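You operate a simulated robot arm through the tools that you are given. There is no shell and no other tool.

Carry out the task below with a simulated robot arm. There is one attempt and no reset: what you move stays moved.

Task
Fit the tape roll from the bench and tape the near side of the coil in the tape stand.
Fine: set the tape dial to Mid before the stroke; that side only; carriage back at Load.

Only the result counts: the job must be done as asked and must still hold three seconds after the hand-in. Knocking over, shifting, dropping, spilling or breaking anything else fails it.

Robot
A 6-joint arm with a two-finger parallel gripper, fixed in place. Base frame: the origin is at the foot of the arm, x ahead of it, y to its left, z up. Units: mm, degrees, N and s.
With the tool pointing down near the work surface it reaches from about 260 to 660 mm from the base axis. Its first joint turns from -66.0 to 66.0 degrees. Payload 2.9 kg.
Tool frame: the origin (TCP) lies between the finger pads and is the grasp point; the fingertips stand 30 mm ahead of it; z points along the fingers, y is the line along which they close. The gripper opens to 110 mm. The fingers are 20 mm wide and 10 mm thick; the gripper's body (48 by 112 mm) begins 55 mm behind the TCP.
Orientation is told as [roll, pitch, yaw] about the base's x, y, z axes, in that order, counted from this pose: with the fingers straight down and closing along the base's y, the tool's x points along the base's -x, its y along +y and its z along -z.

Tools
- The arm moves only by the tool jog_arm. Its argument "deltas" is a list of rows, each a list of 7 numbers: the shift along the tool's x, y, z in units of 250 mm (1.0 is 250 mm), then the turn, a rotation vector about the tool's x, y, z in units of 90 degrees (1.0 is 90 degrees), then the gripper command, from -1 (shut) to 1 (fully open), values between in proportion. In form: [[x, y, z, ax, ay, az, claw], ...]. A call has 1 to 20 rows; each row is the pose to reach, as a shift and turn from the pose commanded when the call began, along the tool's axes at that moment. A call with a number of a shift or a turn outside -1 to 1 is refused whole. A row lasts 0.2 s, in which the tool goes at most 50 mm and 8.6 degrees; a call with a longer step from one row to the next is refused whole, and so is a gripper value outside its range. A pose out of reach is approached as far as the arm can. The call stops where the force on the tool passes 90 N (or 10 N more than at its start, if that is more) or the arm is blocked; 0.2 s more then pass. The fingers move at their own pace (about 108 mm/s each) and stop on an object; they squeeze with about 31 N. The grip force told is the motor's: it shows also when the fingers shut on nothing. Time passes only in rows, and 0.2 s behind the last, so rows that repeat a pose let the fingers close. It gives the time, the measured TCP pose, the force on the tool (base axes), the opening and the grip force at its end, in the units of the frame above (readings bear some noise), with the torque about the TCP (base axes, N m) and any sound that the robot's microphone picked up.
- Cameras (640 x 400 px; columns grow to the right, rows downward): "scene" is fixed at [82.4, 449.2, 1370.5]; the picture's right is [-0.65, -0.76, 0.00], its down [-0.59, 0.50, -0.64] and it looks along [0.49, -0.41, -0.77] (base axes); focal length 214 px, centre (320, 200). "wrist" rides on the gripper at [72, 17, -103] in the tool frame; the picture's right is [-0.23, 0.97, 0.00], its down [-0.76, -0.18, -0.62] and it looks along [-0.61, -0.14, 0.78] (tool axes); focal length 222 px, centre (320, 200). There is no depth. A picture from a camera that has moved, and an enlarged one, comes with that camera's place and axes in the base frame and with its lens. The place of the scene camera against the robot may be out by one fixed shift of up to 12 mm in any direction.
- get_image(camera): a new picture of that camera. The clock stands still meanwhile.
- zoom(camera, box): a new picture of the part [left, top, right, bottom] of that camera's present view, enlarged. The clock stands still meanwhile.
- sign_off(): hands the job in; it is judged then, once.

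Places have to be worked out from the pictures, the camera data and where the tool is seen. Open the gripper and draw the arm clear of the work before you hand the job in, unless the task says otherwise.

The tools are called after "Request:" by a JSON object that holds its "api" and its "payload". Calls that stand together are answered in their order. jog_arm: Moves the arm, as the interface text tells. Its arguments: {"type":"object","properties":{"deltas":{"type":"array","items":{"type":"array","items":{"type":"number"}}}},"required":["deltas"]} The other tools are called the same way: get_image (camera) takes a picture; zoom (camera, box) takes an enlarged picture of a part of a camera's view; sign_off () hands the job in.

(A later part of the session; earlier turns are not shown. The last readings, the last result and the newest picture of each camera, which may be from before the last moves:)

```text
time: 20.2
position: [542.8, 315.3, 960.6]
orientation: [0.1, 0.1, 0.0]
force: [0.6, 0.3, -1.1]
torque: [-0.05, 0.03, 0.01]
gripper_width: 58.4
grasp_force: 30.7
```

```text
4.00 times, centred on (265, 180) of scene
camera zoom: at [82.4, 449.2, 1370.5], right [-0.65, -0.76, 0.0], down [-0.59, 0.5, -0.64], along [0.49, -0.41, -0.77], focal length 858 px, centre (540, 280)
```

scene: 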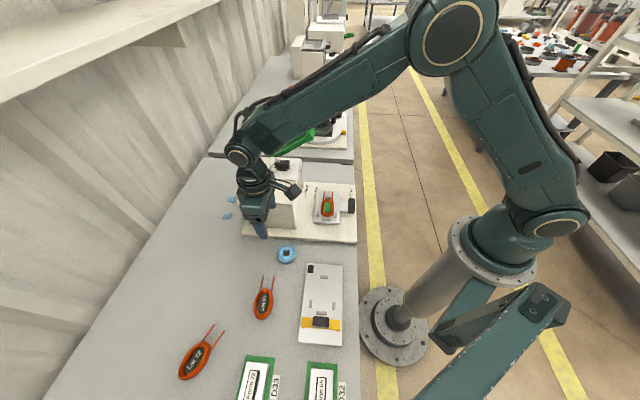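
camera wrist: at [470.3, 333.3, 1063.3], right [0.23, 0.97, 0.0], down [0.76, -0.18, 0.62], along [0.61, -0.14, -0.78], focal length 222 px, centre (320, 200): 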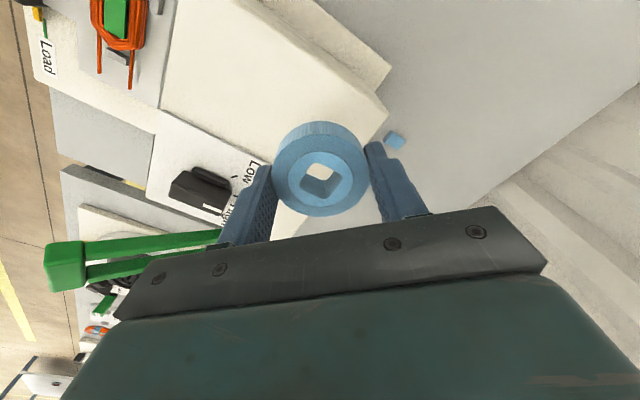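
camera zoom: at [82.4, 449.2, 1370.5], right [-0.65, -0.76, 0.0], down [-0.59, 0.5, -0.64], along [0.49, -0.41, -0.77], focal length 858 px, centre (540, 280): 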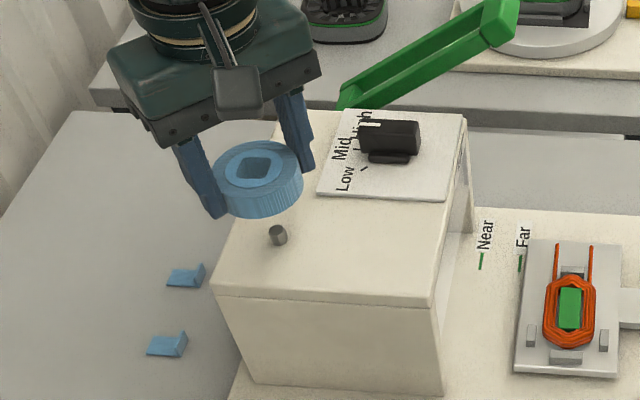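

Held above the peg. I check hole-versus-peg alignment more precisely with a tighter scene zoom.

Request:
{"api": "zoom", "payload": {"camera": "scene", "box": [262, 160, 302, 200]}}

Request:
{"api": "zoom", "payload": {"camera": "scene", "box": [255, 135, 305, 200]}}

Request:
{"api": "zoom", "payload": {"camera": "scene", "box": [240, 140, 300, 185]}}

```text
10.00 times, centred on (282, 180) of scene
camera zoom: at [82.4, 449.2, 1370.5], right [-0.65, -0.76, 0.0], down [-0.59, 0.5, -0.64], along [0.49, -0.41, -0.77], focal length 2145 px, centre (700, 400)
```

zoom: 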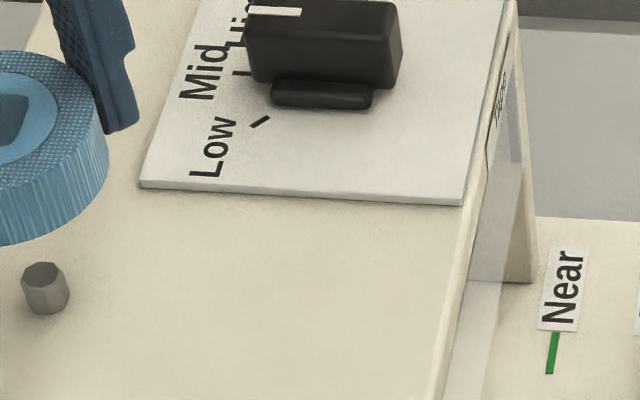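

```text
6.15 times, centred on (280, 168) of scene
camera zoom: at [82.4, 449.2, 1370.5], right [-0.65, -0.76, 0.0], down [-0.59, 0.5, -0.64], along [0.49, -0.41, -0.77], focal length 1320 px, centre (566, 400)
```

zoom: 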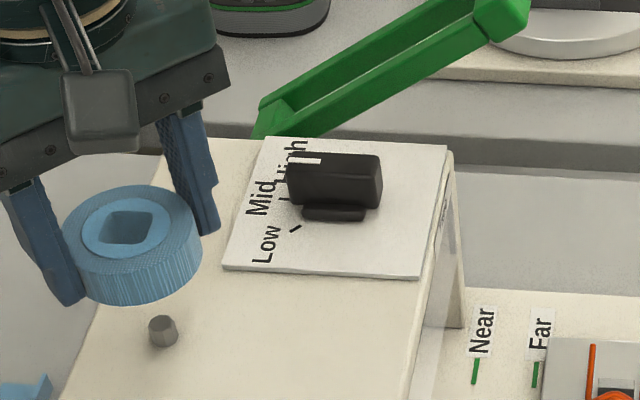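

```text
8.89 times, centred on (270, 162) of scene
camera zoom: at [82.4, 449.2, 1370.5], right [-0.65, -0.76, 0.0], down [-0.59, 0.5, -0.64], along [0.49, -0.41, -0.77], focal length 1906 px, centre (764, 533)
```

zoom: 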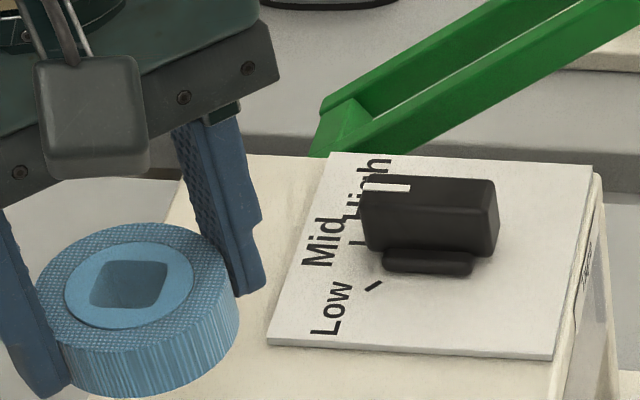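

Scene and wrist estimates differ by about 3 mm in x, so I shift −1.2 mm as a compromise and lower to just above the peg. From there I can look through the hole.

Request:
{"api": "jog_arm", "payload": {"deltas": [[0.0048, 0.0012, 0.05, 0, 0, 0, -1], [0.0048, 0.0012, 0.1, 0, 0, 0, -1], [0.0048, 0.0012, 0.134, 0, 0, 0, -1], [0.0048, 0.0012, 0.134, 0, 0, 0, -1]]}}

Request:
{"api": "zoom", "payload": {"camera": "wrist", "box": [280, 130, 360, 210]}}

Request:
{"api": "zoom", "payload": {"camera": "scene", "box": [230, 140, 290, 200]}}

```text
time: 21.2
position: [541.5, 314.9, 928.2]
orientation: [-0.1, 0.0, 0.1]
force: [0.8, -0.3, 0.1]
torque: [-0.01, 0.0, 0.02]
gripper_width: 58.4
grasp_force: 31.2
```

```text
5.00 times, centred on (320, 170) of wrist
camera zoom: at [469.1, 332.0, 1030.4], right [0.23, 0.97, 0.0], down [0.76, -0.18, 0.62], along [0.61, -0.14, -0.78], focal length 1111 px, centre (320, 350)
```

zoom: 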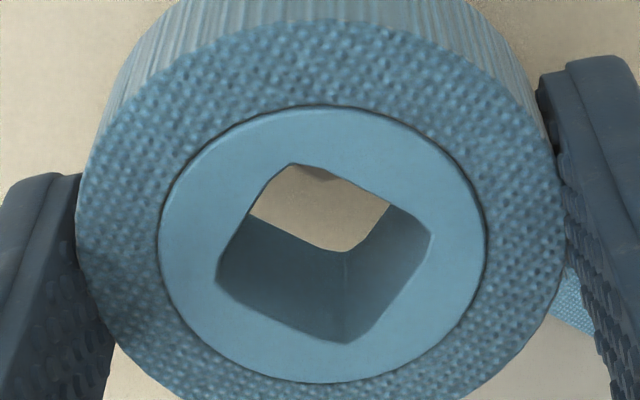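

```text
6.67 times, centred on (260, 170) of scene
camera zoom: at [82.4, 449.2, 1370.5], right [-0.65, -0.76, 0.0], down [-0.59, 0.5, -0.64], along [0.49, -0.41, -0.77], focal length 1430 px, centre (720, 400)
```

zoom: 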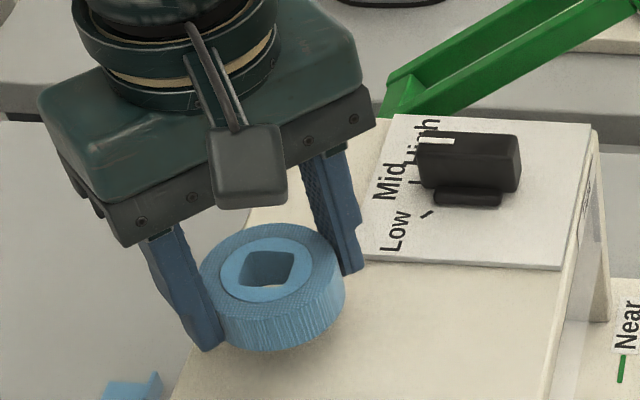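

A sliver of the peg is showing through the hole's top edge; zooming in on it.

Request:
{"api": "zoom", "payload": {"camera": "wrist", "box": [300, 150, 345, 200]}}

Request:
{"api": "zoom", "payload": {"camera": "scene", "box": [245, 165, 275, 195]}}

```text
8.00 times, centred on (322, 175) of wrist
camera zoom: at [469.1, 332.0, 1030.4], right [0.23, 0.97, 0.0], down [0.76, -0.18, 0.62], along [0.61, -0.14, -0.78], focal length 1777 px, centre (300, 400)
```

zoom: 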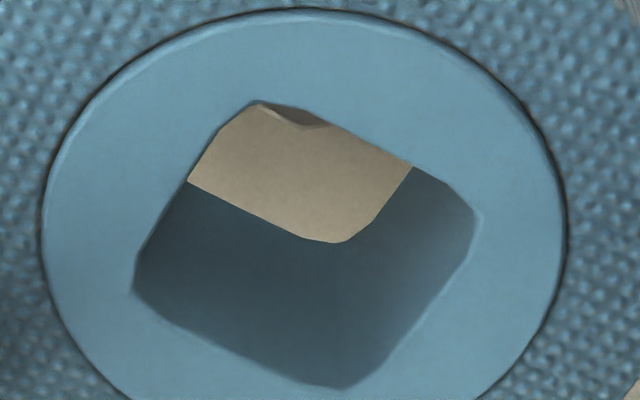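

```text
13.33 times, centred on (260, 180) of scene
camera zoom: at [82.4, 449.2, 1370.5], right [-0.65, -0.76, 0.0], down [-0.59, 0.5, -0.64], along [0.49, -0.41, -0.77], focal length 2860 px, centre (1120, 467)
```

zoom: 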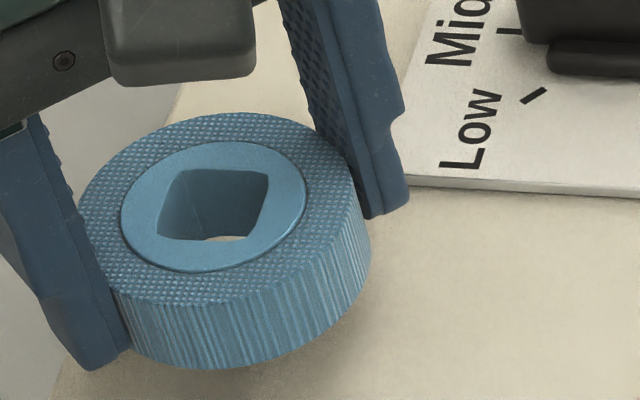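

The peg vertex seen through the hole confirms the peg at (544.1, 315.9), and the hole is at about (543.7, 314.6). I correct by (+0.4, +1.0) mm and lower 10 mm, checking force.

Request:
{"api": "jog_arm", "payload": {"deltas": [[-0.0016, 0.004, 0.01, 0, 0, 0, -1], [-0.0016, 0.004, 0.02, 0, 0, 0, -1], [-0.0016, 0.004, 0.03, 0, 0, 0, -1], [-0.0016, 0.004, 0.04, 0, 0, 0, -1], [-0.0016, 0.004, 0.04, 0, 0, 0, -1]]}}

Request:
{"api": "zoom", "payload": {"camera": "wrist", "box": [300, 150, 345, 200]}}

```text
time: 22.4
position: [543.0, 315.4, 916.8]
orientation: [0.0, 0.0, 0.1]
force: [-0.3, -0.1, -0.7]
torque: [0.04, -0.01, 0.01]
gripper_width: 58.3
grasp_force: 31.2
```

```text
8.00 times, centred on (322, 175) of wrist
camera zoom: at [470.1, 333.2, 1020.6], right [0.23, 0.97, 0.0], down [0.76, -0.18, 0.62], along [0.61, -0.14, -0.78], focal length 1777 px, centre (300, 400)
```

zoom: 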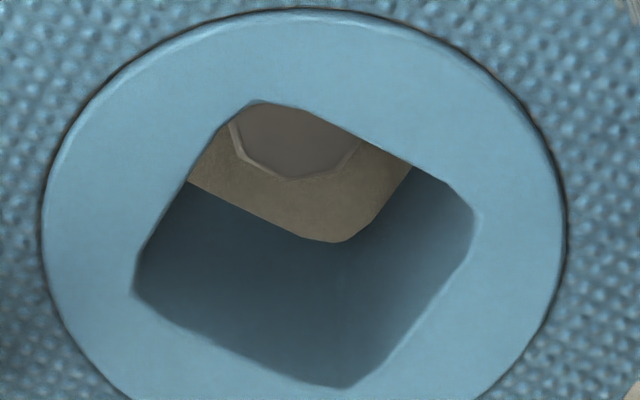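

The peg is now inside the hole with no contact force. I continue down in small steps to find the housing top.

Request:
{"api": "jog_arm", "payload": {"deltas": [[0, 0, 0.004, 0, 0, 0, -1], [0, 0, 0.008, 0, 0, 0, -1], [0, 0, 0.012, 0, 0, 0, -1], [0, 0, 0.012, 0, 0, 0, -1]]}}

Request:
{"api": "zoom", "payload": {"camera": "scene", "box": [245, 165, 285, 205]}}

```text
time: 23.4
position: [542.9, 316.0, 914.5]
orientation: [-0.1, 0.0, 0.1]
force: [0.2, -0.2, -1.0]
torque: [0.01, -0.04, 0.01]
gripper_width: 58.3
grasp_force: 31.0
```

```text
10.00 times, centred on (265, 185) of scene
camera zoom: at [82.4, 449.2, 1370.5], right [-0.65, -0.76, 0.0], down [-0.59, 0.5, -0.64], along [0.49, -0.41, -0.77], focal length 2145 px, centre (870, 350)
```

zoom: 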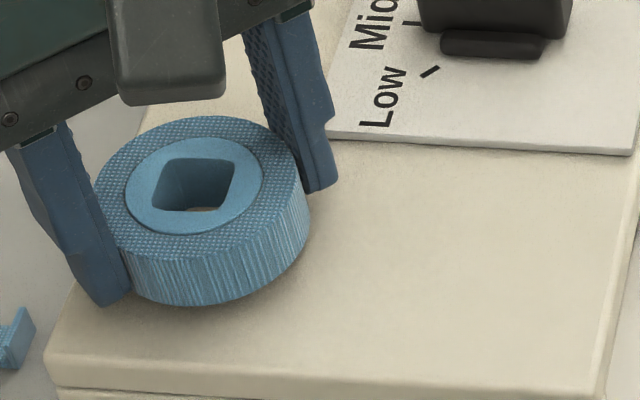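

No contact yet; the roll is just above the housing top. Lower another few millimetres.

Request:
{"api": "jog_arm", "payload": {"deltas": [[0, 0, 0.004, 0, 0, 0, -1], [0, 0, 0.008, 0, 0, 0, -1], [0, 0, 0.012, 0, 0, 0, -1], [0, 0, 0.012, 0, 0, 0, -1]]}}

Request:
{"api": "zoom", "payload": {"camera": "scene", "box": [245, 165, 285, 205]}}

```text
time: 24.4
position: [543.5, 315.1, 910.3]
orientation: [0.0, 0.1, 0.1]
force: [-0.3, 0.4, -0.8]
torque: [0.03, -0.01, 0.02]
gripper_width: 58.2
grasp_force: 31.5
```

```text
10.00 times, centred on (265, 185) of scene
camera zoom: at [82.4, 449.2, 1370.5], right [-0.65, -0.76, 0.0], down [-0.59, 0.5, -0.64], along [0.49, -0.41, -0.77], focal length 2145 px, centre (870, 350)
```

zoom: 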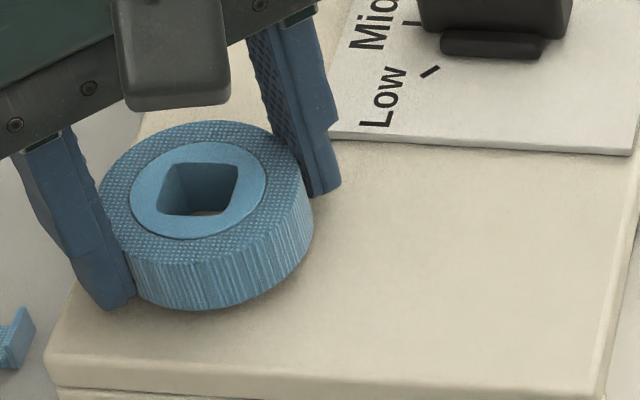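

Still force-free; two more millimetres in fine steps.

Request:
{"api": "jog_arm", "payload": {"deltas": [[0, 0, 0.003, 0, 0, 0, -1], [0, 0, 0.006, 0, 0, 0, -1], [0, 0, 0.009, 0, 0, 0, -1], [0, 0, 0.009, 0, 0, 0, -1]]}}

Request:
{"api": "zoom", "payload": {"camera": "scene", "box": [245, 165, 285, 205]}}

```text
time: 25.4
position: [543.4, 315.8, 908.4]
orientation: [0.0, 0.0, 0.1]
force: [-0.6, 0.1, -0.9]
torque: [-0.03, 0.01, -0.01]
gripper_width: 58.4
grasp_force: 31.1
```

```text
10.00 times, centred on (265, 185) of scene
camera zoom: at [82.4, 449.2, 1370.5], right [-0.65, -0.76, 0.0], down [-0.59, 0.5, -0.64], along [0.49, -0.41, -0.77], focal length 2145 px, centre (870, 350)
```

zoom: 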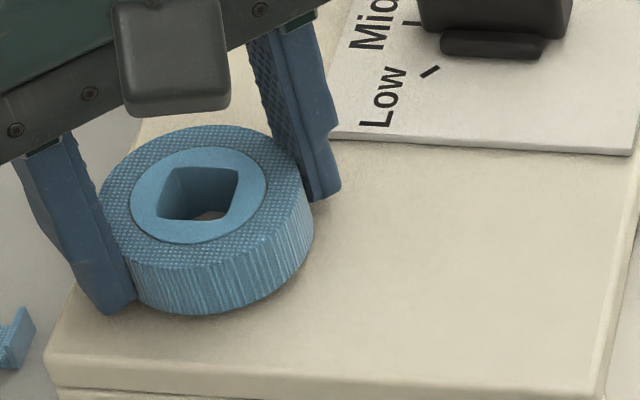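

Still free. Two more millimetres.

Request:
{"api": "jog_arm", "payload": {"deltas": [[0, 0, 0.003, 0, 0, 0, -1], [0, 0, 0.006, 0, 0, 0, -1], [0, 0, 0.009, 0, 0, 0, -1], [0, 0, 0.009, 0, 0, 0, -1]]}}

Request:
{"api": "zoom", "payload": {"camera": "scene", "box": [245, 165, 285, 205]}}

Request:
{"api": "zoom", "payload": {"camera": "wrist", "box": [270, 110, 370, 220]}}

```text
time: 26.4
position: [542.4, 316.6, 907.2]
orientation: [0.0, -0.1, 0.0]
force: [-0.6, 0.1, -0.6]
torque: [0.01, 0.0, -0.03]
gripper_width: 58.6
grasp_force: 31.2
```

```text
10.00 times, centred on (265, 185) of scene
camera zoom: at [82.4, 449.2, 1370.5], right [-0.65, -0.76, 0.0], down [-0.59, 0.5, -0.64], along [0.49, -0.41, -0.77], focal length 2145 px, centre (870, 350)
```

zoom: 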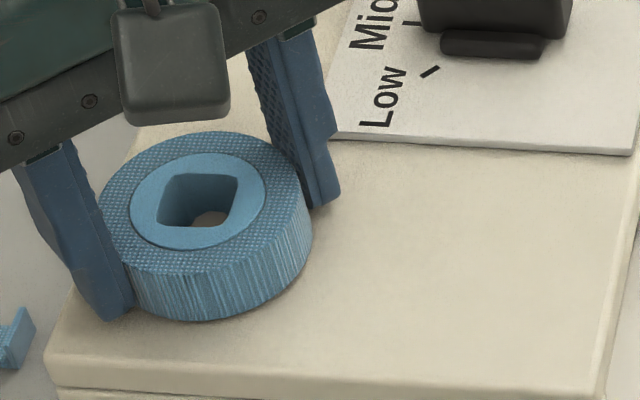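

```text
3.64 times, centred on (320, 165) of wrist
camera zoom: at [471.0, 333.9, 1010.8], right [0.23, 0.97, 0.0], down [0.76, -0.18, 0.62], along [0.61, -0.14, -0.78], focal length 808 px, centre (320, 327)
```

zoom: 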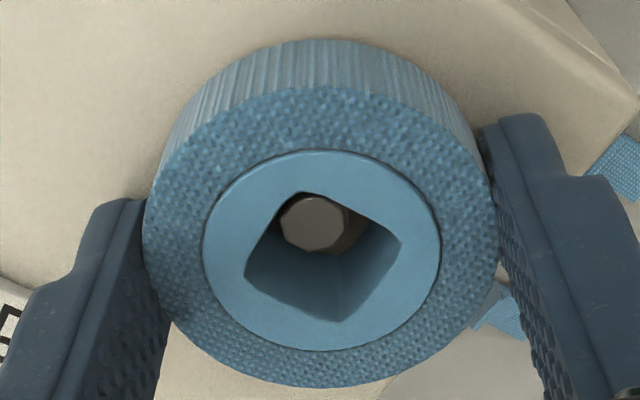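

The peg is clearly inside the hole from both cameras. Continue down until contact.

Request:
{"api": "jog_arm", "payload": {"deltas": [[0, 0, 0.003, 0, 0, 0, -1], [0, 0, 0.006, 0, 0, 0, -1], [0, 0, 0.009, 0, 0, 0, -1], [0, 0, 0.009, 0, 0, 0, -1]]}}

Request:
{"api": "zoom", "payload": {"camera": "scene", "box": [245, 165, 285, 205]}}

```text
time: 27.4
position: [544.4, 316.6, 905.5]
orientation: [0.1, -0.1, 0.0]
force: [-0.4, -0.2, 5.9]
torque: [-0.01, 0.15, -0.08]
gripper_width: 58.4
grasp_force: 30.8
```

```text
10.00 times, centred on (265, 185) of scene
camera zoom: at [82.3, 449.2, 1370.6], right [-0.65, -0.76, 0.0], down [-0.59, 0.5, -0.64], along [0.49, -0.41, -0.77], focal length 2145 px, centre (870, 350)
```

zoom: 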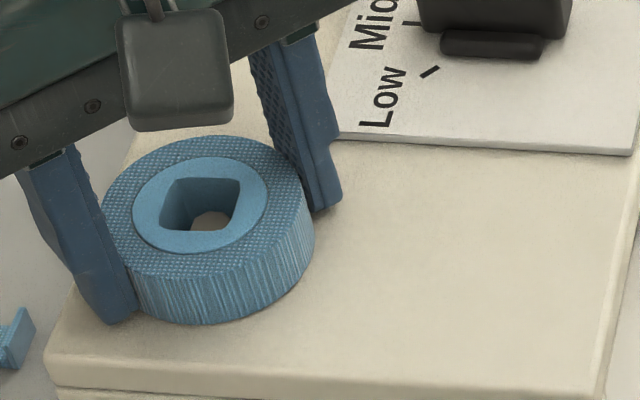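

Contact at 5.9 N: the roll sits on the housing over the peg. I release and rise straight up.

Request:
{"api": "jog_arm", "payload": {"deltas": [[0, 0, 0, 0, 0, 0, 0.38], [0, 0, 0, 0, 0, 0, 0.38], [0, 0, 0, 0, 0, 0, 0.38], [0, 0, -0.1, 0, 0, 0, 0.38], [0, 0, -0.25, 0, 0, 0, 0.38], [0, 0, -0.4, 0, 0, 0, 0.38], [0, 0, -0.5, 0, 0, 0, 0.38], [0, 0, -0.5, 0, 0, 0, 0.38]]}}

Request:
{"api": "get_image", "payload": {"camera": "wrist"}}

Request:
{"api": "zoom", "payload": {"camera": "scene", "box": [235, 140, 305, 205]}}

```text
time: 29.2
position: [543.8, 317.9, 1028.3]
orientation: [-0.1, 0.0, 0.1]
force: [0.4, -0.7, -0.4]
torque: [-0.01, 0.0, 0.01]
gripper_width: 75.8
grasp_force: 0.1
```

```text
taken
camera wrist: at [470.6, 334.0, 1132.5], right [0.23, 0.97, 0.0], down [0.76, -0.18, 0.62], along [0.61, -0.14, -0.78], focal length 222 px, centre (320, 200)
```

wrist: 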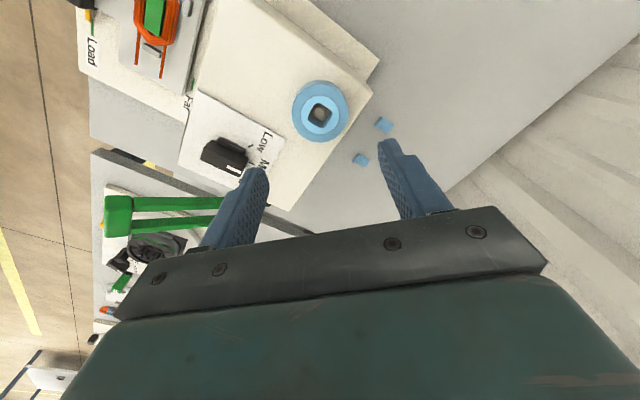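

```text
6.15 times, centred on (270, 172) of scene
camera zoom: at [82.4, 449.2, 1370.5], right [-0.65, -0.76, 0.0], down [-0.59, 0.5, -0.64], along [0.49, -0.41, -0.77], focal length 1320 px, centre (628, 369)
```

zoom: 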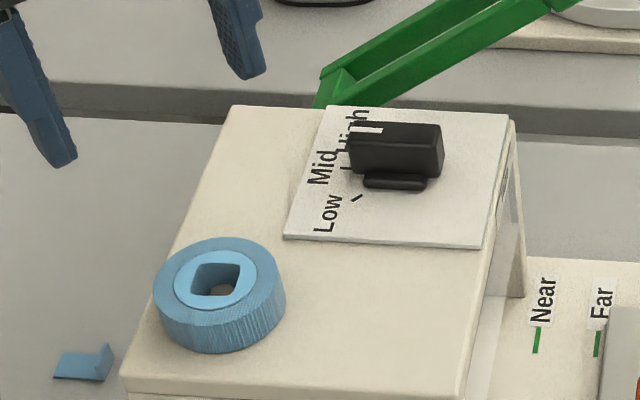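

The roll is seated on the peg. Next I move to the carriage handle, turning the tool so the fingers close along the push direction (yaw −45°), and look at it closely.

Request:
{"api": "jog_arm", "payload": {"deltas": [[0.082, -0.13, 0, 0, 0, 0.07, 0.1], [0.164, -0.26, 0, 0, 0, 0.14, 0.1], [0.246, -0.39, 0.1, 0, 0, 0.21, 0.1], [0.329, -0.521, 0.2, 0, 0, 0.285, 0.1], [0.411, -0.651, 0.3, 0, 0, 0.36, 0.1], [0.494, -0.782, 0.4, 0, 0, 0.43, 0.1], [0.576, -0.912, 0.5, 0, 0, 0.5, 0.1], [0.576, -0.912, 0.512, 0, 0, 0.5, 0.1]]}}

Request:
{"api": "get_image", "payload": {"camera": "wrist"}}

Request:
{"api": "get_image", "payload": {"camera": "scene"}}

```text
time: 31.0
position: [398.7, 86.1, 901.3]
orientation: [0.0, 0.0, -45.0]
force: [-0.1, -0.1, 0.0]
torque: [0.03, 0.03, -0.01]
gripper_width: 60.5
grasp_force: 0.1
```

```text
taken
camera wrist: at [359.4, 149.8, 1004.5], right [0.85, 0.53, 0.0], down [0.41, -0.66, 0.62], along [0.33, -0.53, -0.78], focal length 222 px, centre (320, 200)
```

wrist: 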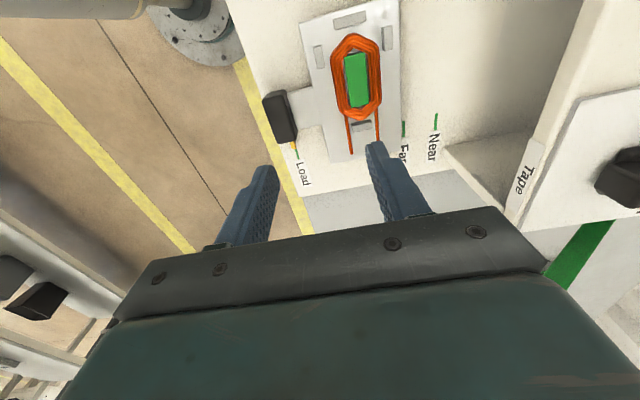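

```text
taken
```

scene: 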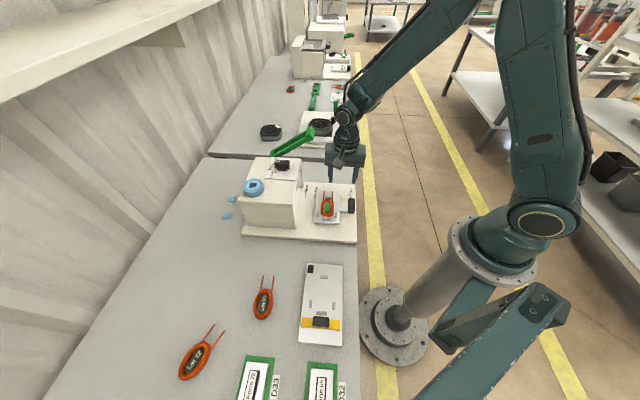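

Request:
{"api": "zoom", "payload": {"camera": "wrist", "box": [250, 0, 450, 190]}}

Request:
{"api": "zoom", "payload": {"camera": "wrist", "box": [255, 75, 325, 185]}}

Request:
{"api": "zoom", "payload": {"camera": "wrist", "box": [440, 60, 640, 220]}}

```text
2.11 times, centred on (350, 95) of wrist
camera zoom: at [359.4, 149.8, 1004.5], right [0.85, 0.53, 0.0], down [0.41, -0.66, 0.62], along [0.33, -0.53, -0.78], focal length 468 px, centre (257, 421)
```

zoom: 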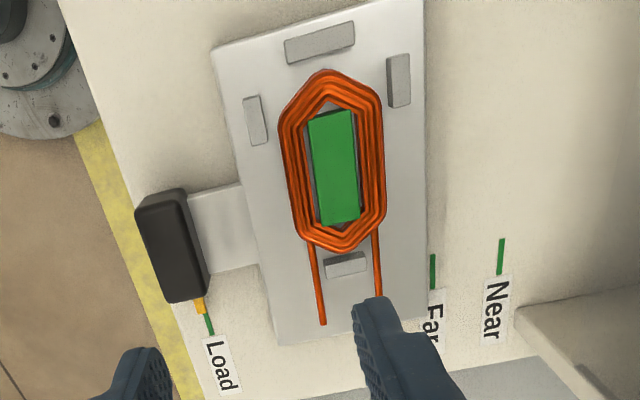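

```text
3.64 times, centred on (290, 130) of wrist
camera zoom: at [359.4, 149.8, 1004.5], right [0.85, 0.53, 0.0], down [0.41, -0.66, 0.62], along [0.33, -0.53, -0.78], focal length 808 px, centre (429, 454)
```

zoom: 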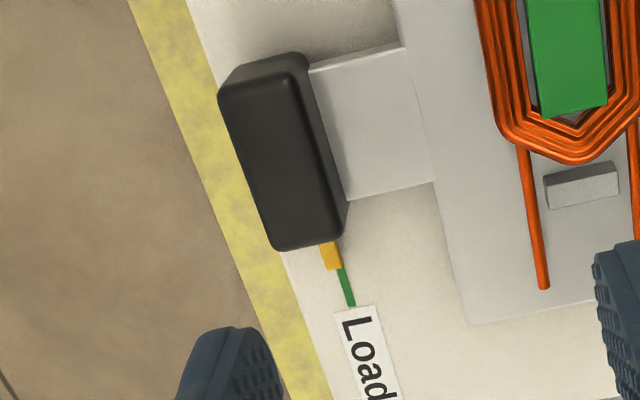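

```text
2.50 times, centred on (540, 140) of wrist
camera zoom: at [359.4, 149.8, 1004.5], right [0.85, 0.53, 0.0], down [0.41, -0.66, 0.62], along [0.33, -0.53, -0.78], focal length 555 px, centre (-230, 350)
```

zoom: 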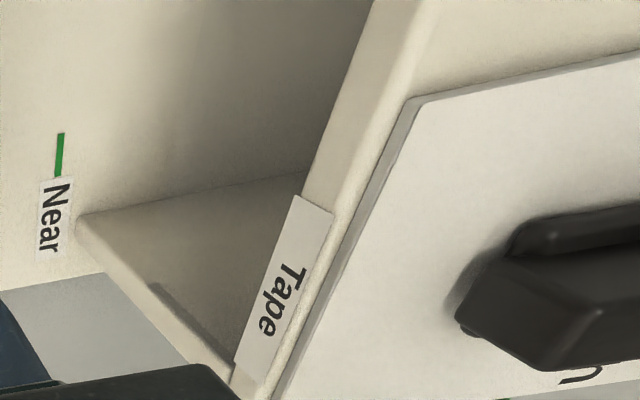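

The handle block is 18×48 mm, centred at about (365.5, 58.5), top z≈770; Load to Near is about 174 mm along 45.5°, and the handle then ends close to the housing front. So I'll grip it by its ends (yaw +45°) with the tool leaning back. First turn the tool above the handle.

Request:
{"api": "jog_arm", "payload": {"deltas": [[0.001, -0.017, 0.01, 0, 0, -0.09, 0.3], [0.003, -0.034, 0.02, 0, 0, -0.18, 0.3], [0.004, -0.05, 0.03, 0, 0, -0.27, 0.3], [0.006, -0.067, 0.04, 0, 0, -0.36, 0.3], [0.007, -0.084, 0.05, 0, 0, -0.45, 0.3], [0.009, -0.1, 0.06, 0, 0, -0.54, 0.3], [0.01, -0.117, 0.07, 0, 0, -0.63, 0.3], [0.012, -0.134, 0.08, 0, 0, -0.72, 0.3], [0.013, -0.15, 0.09, 0, 0, -0.81, 0.3], [0.015, -0.167, 0.1, 0, 0, -0.9, 0.3], [0.016, -0.184, 0.1, 0, 0, -0.99, 0.3], [0.016, -0.184, 0.1, 0, 0, -1.0, 0.3]]}}

Request:
{"api": "get_image", "payload": {"camera": "wrist"}}

Request:
{"api": "get_image", "payload": {"camera": "scene"}}

```text
time: 33.6
position: [364.9, 59.1, 876.6]
orientation: [0.0, -0.1, 45.1]
force: [-0.5, 0.0, 0.3]
torque: [0.02, -0.01, -0.02]
gripper_width: 71.6
grasp_force: 0.0
```

```text
taken
camera wrist: at [301.2, 19.1, 979.9], right [-0.53, 0.85, 0.0], down [0.66, 0.42, 0.62], along [0.53, 0.33, -0.78], focal length 222 px, centre (320, 200)
```

wrist: 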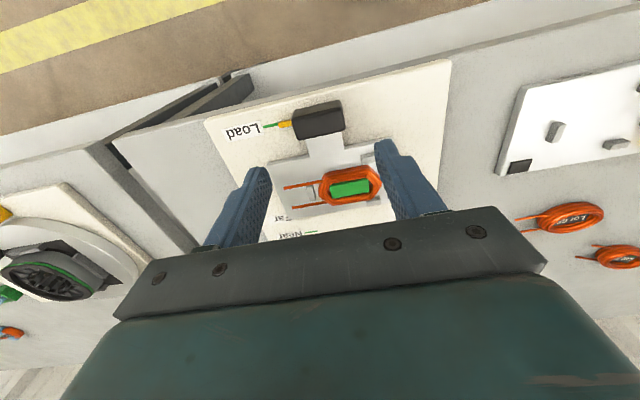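

```text
taken
```

scene: 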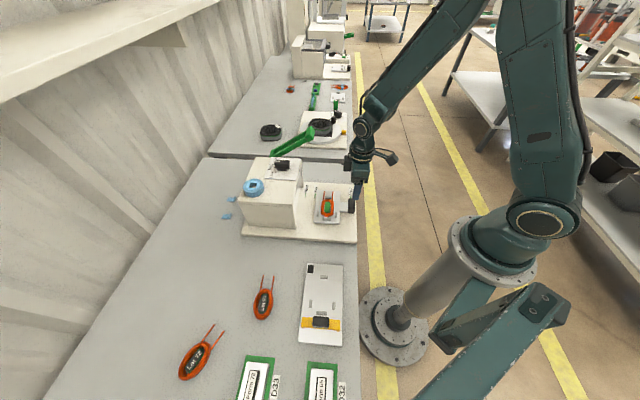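

Zooming on the handle, pointer and neck from this side.

Request:
{"api": "zoom", "payload": {"camera": "wrist", "box": [250, 80, 400, 180]}}

Request:
{"api": "zoom", "payload": {"camera": "wrist", "box": [270, 85, 360, 150]}}

```text
4.00 times, centred on (325, 130) of wrist
camera zoom: at [301.2, 19.1, 979.9], right [-0.53, 0.85, 0.0], down [0.66, 0.42, 0.62], along [0.53, 0.33, -0.78], focal length 888 px, centre (300, 480)
```

zoom: 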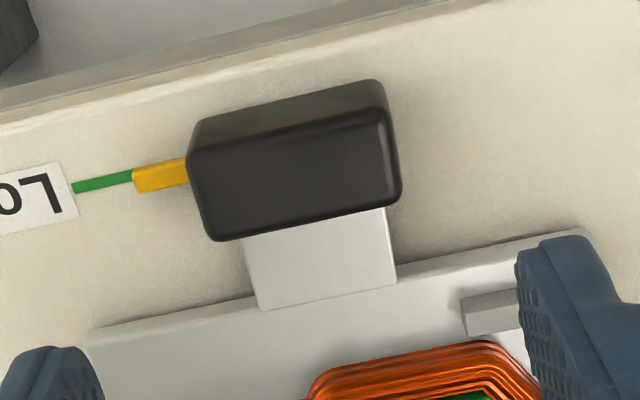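

```text
6.15 times, centred on (315, 118) of wrist
camera zoom: at [301.2, 19.1, 979.9], right [-0.53, 0.85, 0.0], down [0.66, 0.42, 0.62], along [0.53, 0.33, -0.78], focal length 1367 px, centre (351, 708)
```

zoom: 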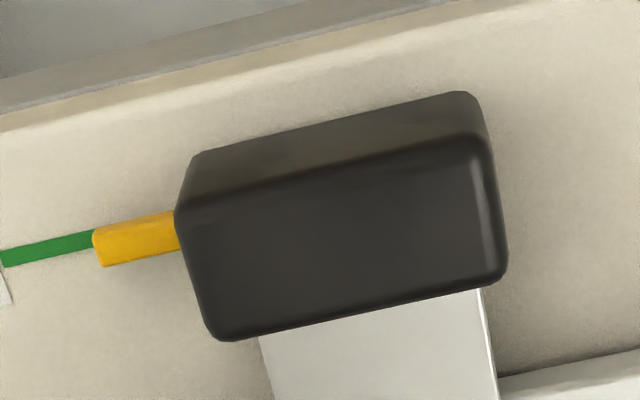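

Handle centre confirmed at (365.3, 58.2) with yaw about 45.5°, and the pointer sits exactly on Load. I now lean the tool back 18° and go down to z≈840 above the handle.

Request:
{"api": "jog_arm", "payload": {"deltas": [[0.008, -0.001, 0.03, 0, -0.05, -0.001, 0.3], [0.016, -0.002, 0.06, 0, -0.1, -0.002, 0.3], [0.025, -0.003, 0.1, 0, -0.15, -0.003, 0.3], [0.033, -0.004, 0.146, 0, -0.2, -0.004, 0.3], [0.033, -0.004, 0.146, 0, -0.2, -0.004, 0.3]]}}

Request:
{"api": "get_image", "payload": {"camera": "wrist"}}

Request:
{"api": "zoom", "payload": {"camera": "scene", "box": [290, 100, 430, 250]}}

```text
time: 34.8
position: [357.9, 50.9, 840.6]
orientation: [-0.1, -18.2, 45.5]
force: [-0.3, 1.4, -0.7]
torque: [0.02, -0.01, 0.02]
gripper_width: 71.6
grasp_force: 0.1
```

```text
taken
camera wrist: at [275.1, -9.2, 917.0], right [-0.54, 0.84, 0.07], down [0.5, 0.25, 0.83], along [0.68, 0.48, -0.56], focal length 222 px, centre (320, 200)
```

wrist: 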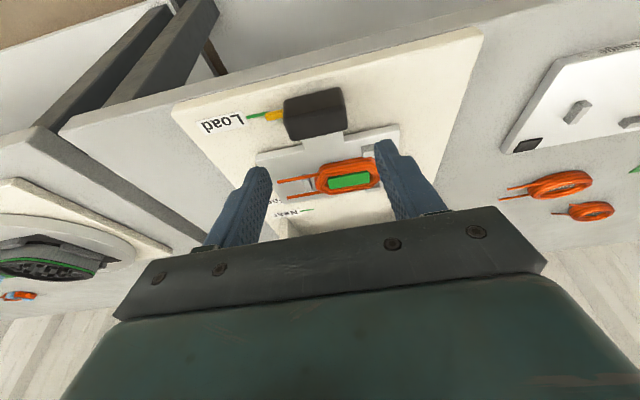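

```text
2.67 times, centred on (360, 175) of scene
camera zoom: at [82.4, 449.2, 1370.5], right [-0.65, -0.76, 0.0], down [-0.59, 0.5, -0.64], along [0.49, -0.41, -0.77], focal length 572 px, centre (213, 267)
```

zoom: 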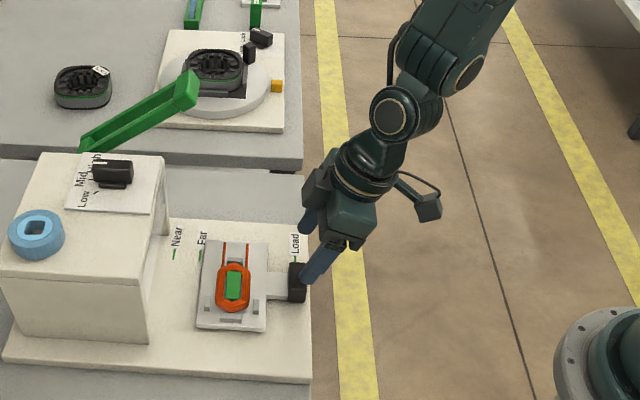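

The tilt is right. I descend vertically to grip height (TCP z≈785), fingers straddling the handle's ends.

Request:
{"api": "jog_arm", "payload": {"deltas": [[0.015, 0, 0.054, 0, 0, 0, 0.3], [0.03, 0, 0.107, 0, 0, 0, 0.3], [0.045, 0, 0.16, 0, 0, 0, 0.3], [0.053, 0, 0.19, 0, 0, 0, 0.3], [0.0598, -0.0006, 0.2144, 0, 0, 0, 0.3], [0.0598, -0.0006, 0.2144, 0, 0, 0, 0.3]]}}

Request:
{"api": "get_image", "payload": {"camera": "wrist"}}

Request:
{"api": "zoom", "payload": {"camera": "scene", "box": [310, 150, 390, 230]}}

```text
time: 36.2
position: [361.9, 52.8, 786.6]
orientation: [-0.1, -17.9, 45.4]
force: [0.0, 0.6, -0.2]
torque: [-0.03, 0.02, 0.01]
gripper_width: 71.7
grasp_force: 0.1
```

```text
taken
camera wrist: at [278.6, -7.0, 862.0], right [-0.54, 0.84, 0.07], down [0.5, 0.25, 0.83], along [0.68, 0.48, -0.56], focal length 222 px, centre (320, 200)
```

wrist: 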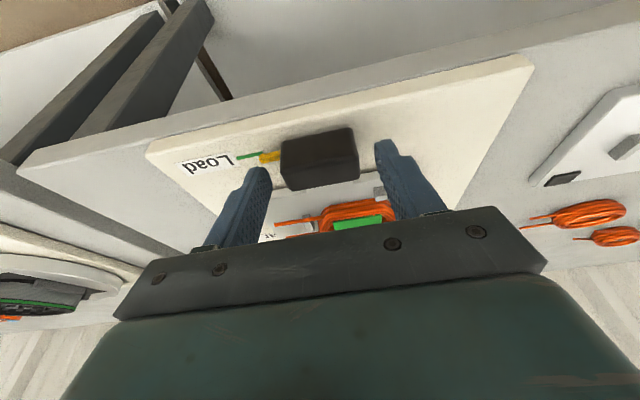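

```text
5.00 times, centred on (350, 190) of scene
camera zoom: at [82.4, 449.2, 1370.5], right [-0.65, -0.76, 0.0], down [-0.59, 0.5, -0.64], along [0.49, -0.41, -0.77], focal length 1072 px, centre (170, 250)
```

zoom: 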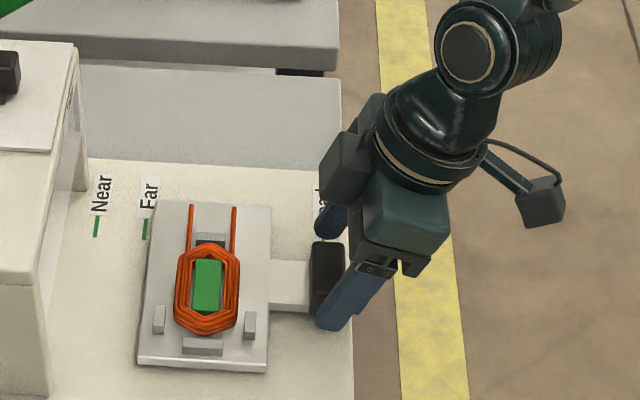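

Handle is centred between the fingers. I close on its ends.

Request:
{"api": "jog_arm", "payload": {"deltas": [[0, 0, 0, 0, 0, 0, -1], [0, 0, 0, 0, 0, 0, -1], [0, 0, 0, 0, 0, 0, -1]]}}

Request:
{"api": "get_image", "payload": {"camera": "wrist"}}

Request:
{"api": "zoom", "payload": {"camera": "scene", "box": [310, 150, 390, 230]}}

```text
time: 37.0
position: [360.8, 53.8, 787.1]
orientation: [0.1, -18.0, 45.3]
force: [-2.5, 4.3, -5.8]
torque: [0.23, -0.43, -0.57]
gripper_width: 50.2
grasp_force: 44.8
```

```text
taken
camera wrist: at [278.3, -6.7, 862.0], right [-0.54, 0.84, 0.07], down [0.5, 0.25, 0.83], along [0.68, 0.48, -0.56], focal length 222 px, centre (320, 200)
```

wrist: 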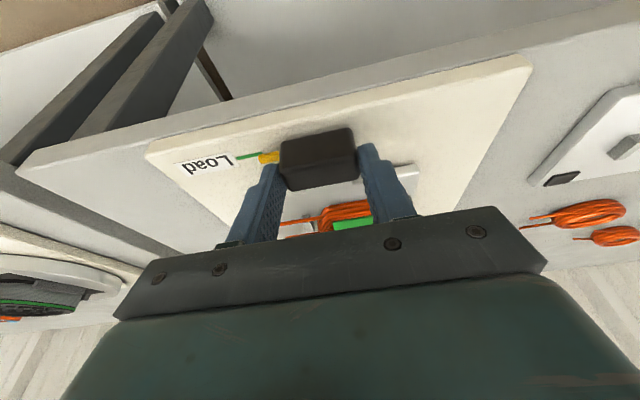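

```text
5.00 times, centred on (350, 190) of scene
camera zoom: at [82.4, 449.3, 1370.5], right [-0.65, -0.76, 0.0], down [-0.59, 0.5, -0.64], along [0.49, -0.41, -0.77], focal length 1072 px, centre (170, 250)
```

zoom: 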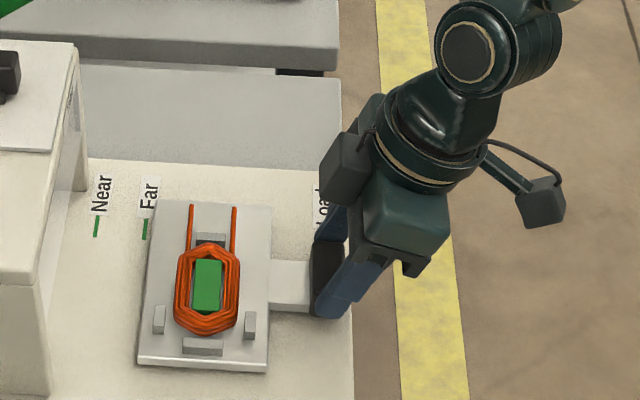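

Gripped (50.2 mm). I push a first 30 mm along the travel axis to see the resistance.

Request:
{"api": "jog_arm", "payload": {"deltas": [[-0.038, 0, 0.0124, 0, 0, 0, -1], [-0.076, 0, 0.0247, 0, 0, 0, -1], [-0.114, 0, 0.0371, 0, 0, 0, -1], [-0.114, 0, 0.0371, 0, 0, 0, -1]]}}

Request:
{"api": "zoom", "payload": {"camera": "scene", "box": [280, 140, 390, 240]}}

```text
time: 38.0
position: [383.0, 75.0, 786.5]
orientation: [-0.3, -18.1, 45.5]
force: [-1.8, 1.9, 25.8]
torque: [-0.2, 0.63, -0.8]
gripper_width: 49.9
grasp_force: 44.8
```

```text
4.00 times, centred on (335, 190) of scene
camera zoom: at [82.1, 449.2, 1370.6], right [-0.65, -0.76, 0.0], down [-0.59, 0.5, -0.64], along [0.49, -0.41, -0.77], focal length 858 px, centre (260, 240)
```

zoom: 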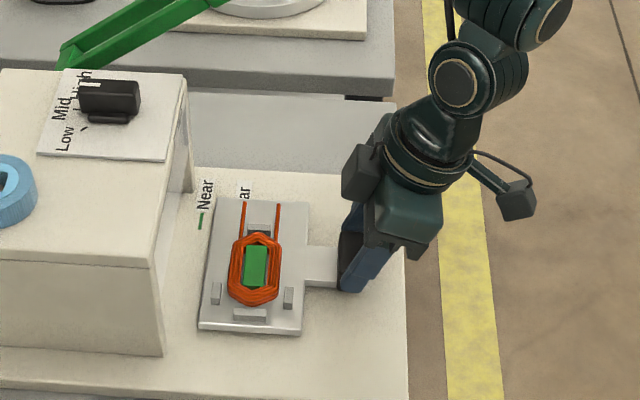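

It slides freely (the 26 N is vertical, so I'll ease up 1 mm). I continue 120 mm toward Near and then look.

Request:
{"api": "jog_arm", "payload": {"deltas": [[-0.0775, 0, 0.0209, 0, 0, 0, -1], [-0.153, 0, 0.0456, 0, 0, 0, -1], [-0.229, 0, 0.0704, 0, 0, 0, -1], [-0.305, 0, 0.0951, 0, 0, 0, -1], [-0.381, 0, 0.1198, 0, 0, 0, -1], [-0.4577, 0, 0.1445, 0, 0, 0, -1], [-0.4577, 0, 0.1445, 0, 0, 0, -1]]}}

Request:
{"api": "get_image", "payload": {"camera": "wrist"}}

Request:
{"api": "zoom", "payload": {"camera": "scene", "box": [260, 130, 370, 240]}}

```text
time: 39.6
position: [467.7, 158.6, 786.2]
orientation: [-0.4, -17.7, 45.3]
force: [17.4, -16.1, -24.7]
torque: [0.39, -0.25, -0.69]
gripper_width: 49.5
grasp_force: 44.2
```

```text
taken
camera wrist: at [383.6, 100.1, 862.3], right [-0.54, 0.84, 0.06], down [0.5, 0.26, 0.83], along [0.68, 0.48, -0.56], focal length 222 px, centre (320, 200)
```

wrist: 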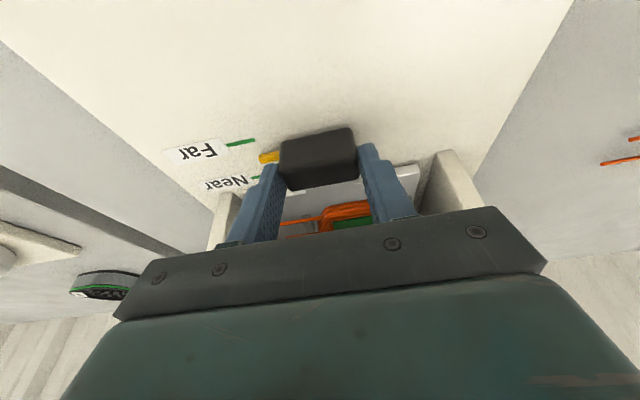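

```text
3.64 times, centred on (315, 185) of scene
camera zoom: at [83.1, 449.0, 1370.6], right [-0.65, -0.76, 0.0], down [-0.59, 0.5, -0.64], along [0.49, -0.41, -0.77], focal length 780 px, centre (338, 254)
```

zoom: 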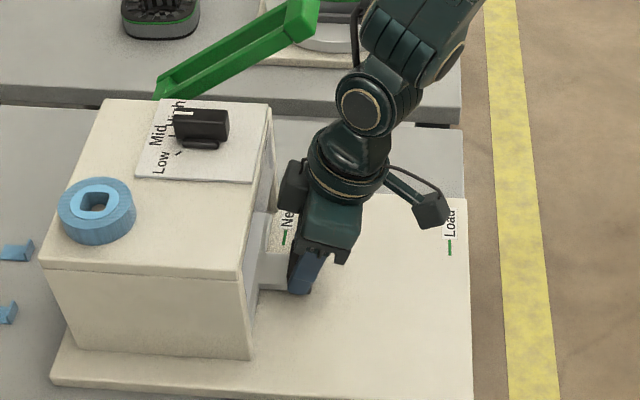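

149.7 mm travelled; side load shows the track runs nearer 44.6° than my path. Let me look at the pointer against the Near tick.

Request:
{"api": "zoom", "payload": {"camera": "wrist", "box": [160, 120, 300, 220]}}

Request:
{"api": "zoom", "payload": {"camera": "scene", "box": [285, 170, 335, 220]}}

```text
4.00 times, centred on (230, 170) of wrist
camera zoom: at [383.6, 100.1, 862.3], right [-0.54, 0.84, 0.06], down [0.5, 0.26, 0.83], along [0.68, 0.48, -0.56], focal length 888 px, centre (680, 320)
```

zoom: 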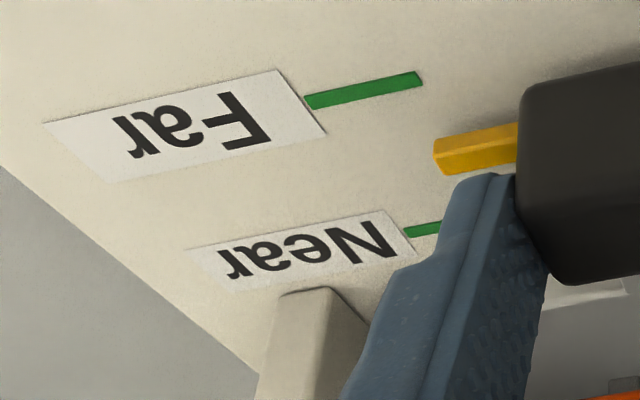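

```text
8.00 times, centred on (310, 195) of scene
camera zoom: at [83.1, 449.0, 1370.6], right [-0.65, -0.76, 0.0], down [-0.59, 0.5, -0.64], along [0.49, -0.41, -0.77], focal length 1716 px, centre (400, 240)
```

zoom: 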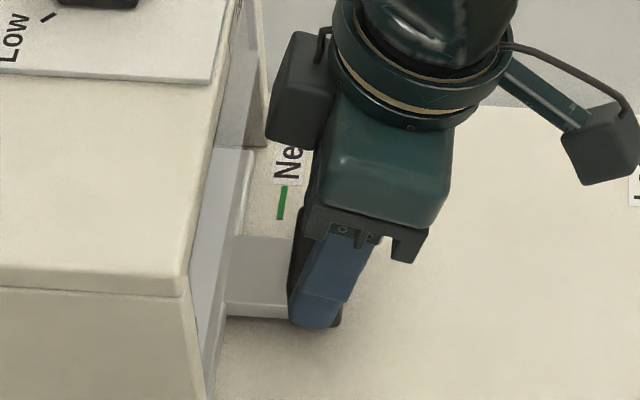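

The pointer is at p≈449.5 and the Near tick at ≈470.6, so about 21 mm remain. I ease the side load and advance 21 mm.

Request:
{"api": "jog_arm", "payload": {"deltas": [[-0.0194, -0.006, 0.0084, 0, 0, 0, -1], [-0.0394, -0.009, 0.0149, 0, 0, 0, -1], [-0.0594, -0.009, 0.0214, 0, 0, 0, -1], [-0.0793, -0.009, 0.0279, 0, 0, 0, -1], [-0.0793, -0.009, 0.0279, 0, 0, 0, -1]]}}

Request:
{"api": "zoom", "payload": {"camera": "wrist", "box": [160, 120, 300, 220]}}

Request:
{"api": "zoom", "payload": {"camera": "scene", "box": [270, 150, 350, 230]}}

Request:
{"api": "get_image", "payload": {"camera": "wrist"}}

```text
time: 40.8
position: [480.1, 172.0, 787.0]
orientation: [-0.1, -17.8, 45.5]
force: [-31.4, -29.1, 16.6]
torque: [1.41, -3.9, -0.75]
gripper_width: 49.7
grasp_force: 45.2
```

```text
4.00 times, centred on (230, 170) of wrist
camera zoom: at [397.7, 112.7, 862.6], right [-0.54, 0.84, 0.07], down [0.5, 0.26, 0.83], along [0.67, 0.48, -0.56], focal length 888 px, centre (680, 320)
```

zoom: 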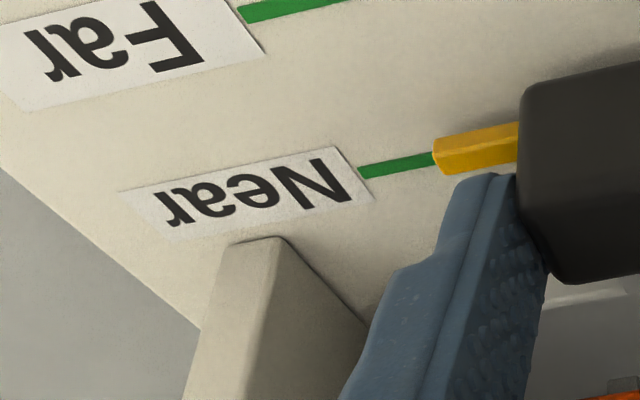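

```text
5.00 times, centred on (310, 190) of scene
camera zoom: at [81.4, 448.5, 1370.9], right [-0.65, -0.76, 0.0], down [-0.59, 0.5, -0.64], along [0.49, -0.41, -0.77], focal length 1072 px, centre (370, 250)
```

zoom: 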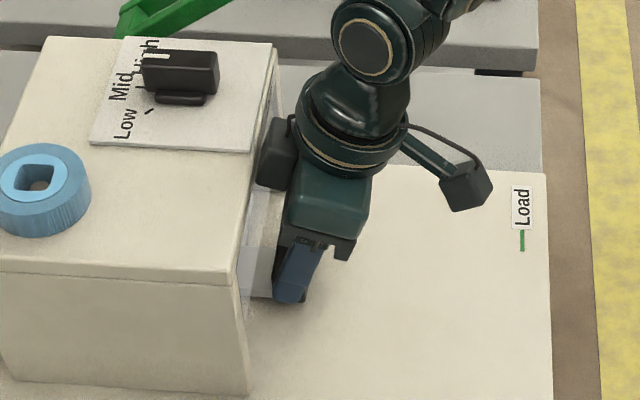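

```text
taken
camera wrist: at [397.7, 112.7, 862.6], right [-0.54, 0.84, 0.07], down [0.5, 0.26, 0.83], along [0.67, 0.48, -0.56], focal length 222 px, centre (320, 200)
```

wrist: 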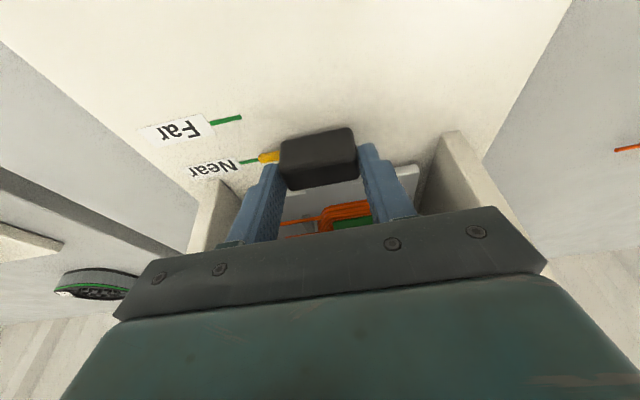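

The pointer looks level with the Near tick, but the 43 N push-back with torque suggests the hand itself may be touching the housing lid. Let me look closely.

Request:
{"api": "zoom", "payload": {"camera": "scene", "box": [300, 155, 350, 215]}}

Request:
{"api": "zoom", "payload": {"camera": "wrist", "box": [220, 140, 290, 190]}}

```text
6.67 times, centred on (325, 185) of scene
camera zoom: at [81.4, 448.5, 1370.9], right [-0.65, -0.76, 0.0], down [-0.59, 0.5, -0.64], along [0.49, -0.41, -0.77], focal length 1430 px, centre (287, 300)
```

zoom: 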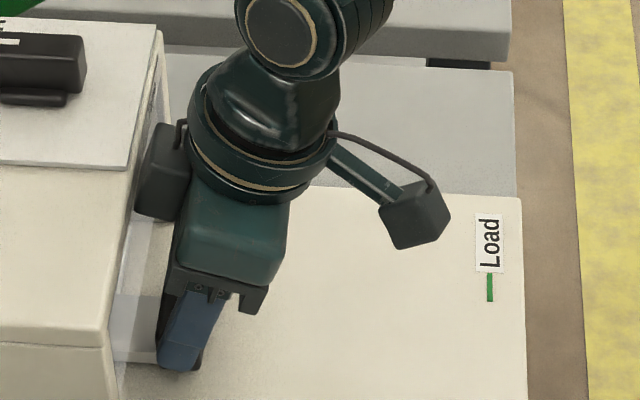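

```text
8.00 times, centred on (255, 165) of wrist
camera zoom: at [397.7, 112.7, 862.6], right [-0.54, 0.84, 0.07], down [0.5, 0.26, 0.83], along [0.67, 0.48, -0.56], focal length 1777 px, centre (840, 480)
```

zoom: 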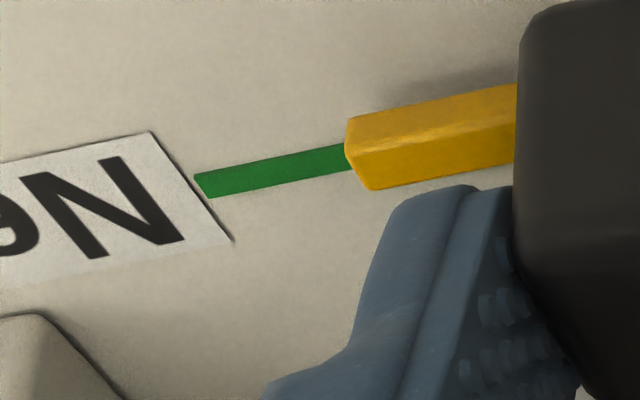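

The hand's protruding side box is touching the lid front, and the pointer is still about 4–6 mm short of Near. I'll back off 5 mm to unload, then re-grip with a steeper backward lean.

Request:
{"api": "jog_arm", "payload": {"deltas": [[0.01, 0, -0.0033, 0, 0, 0, -1], [0.019, 0, -0.0062, 0, 0, 0, -1], [0.019, 0, -0.0062, 0, 0, 0, -1]]}}

Request:
{"api": "zoom", "payload": {"camera": "scene", "box": [270, 140, 350, 230]}}

```text
time: 41.6
position: [479.2, 170.4, 785.7]
orientation: [-0.1, -18.3, 45.6]
force: [3.3, -0.5, -6.4]
torque: [0.67, -1.26, -1.02]
gripper_width: 49.7
grasp_force: 44.7
```

```text
4.44 times, centred on (310, 185) of scene
camera zoom: at [82.6, 449.2, 1370.5], right [-0.65, -0.76, 0.0], down [-0.59, 0.5, -0.64], along [0.49, -0.41, -0.77], focal length 953 px, centre (364, 267)
```

zoom: 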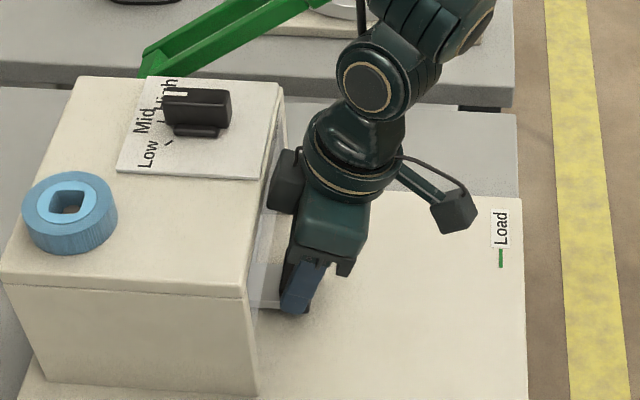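

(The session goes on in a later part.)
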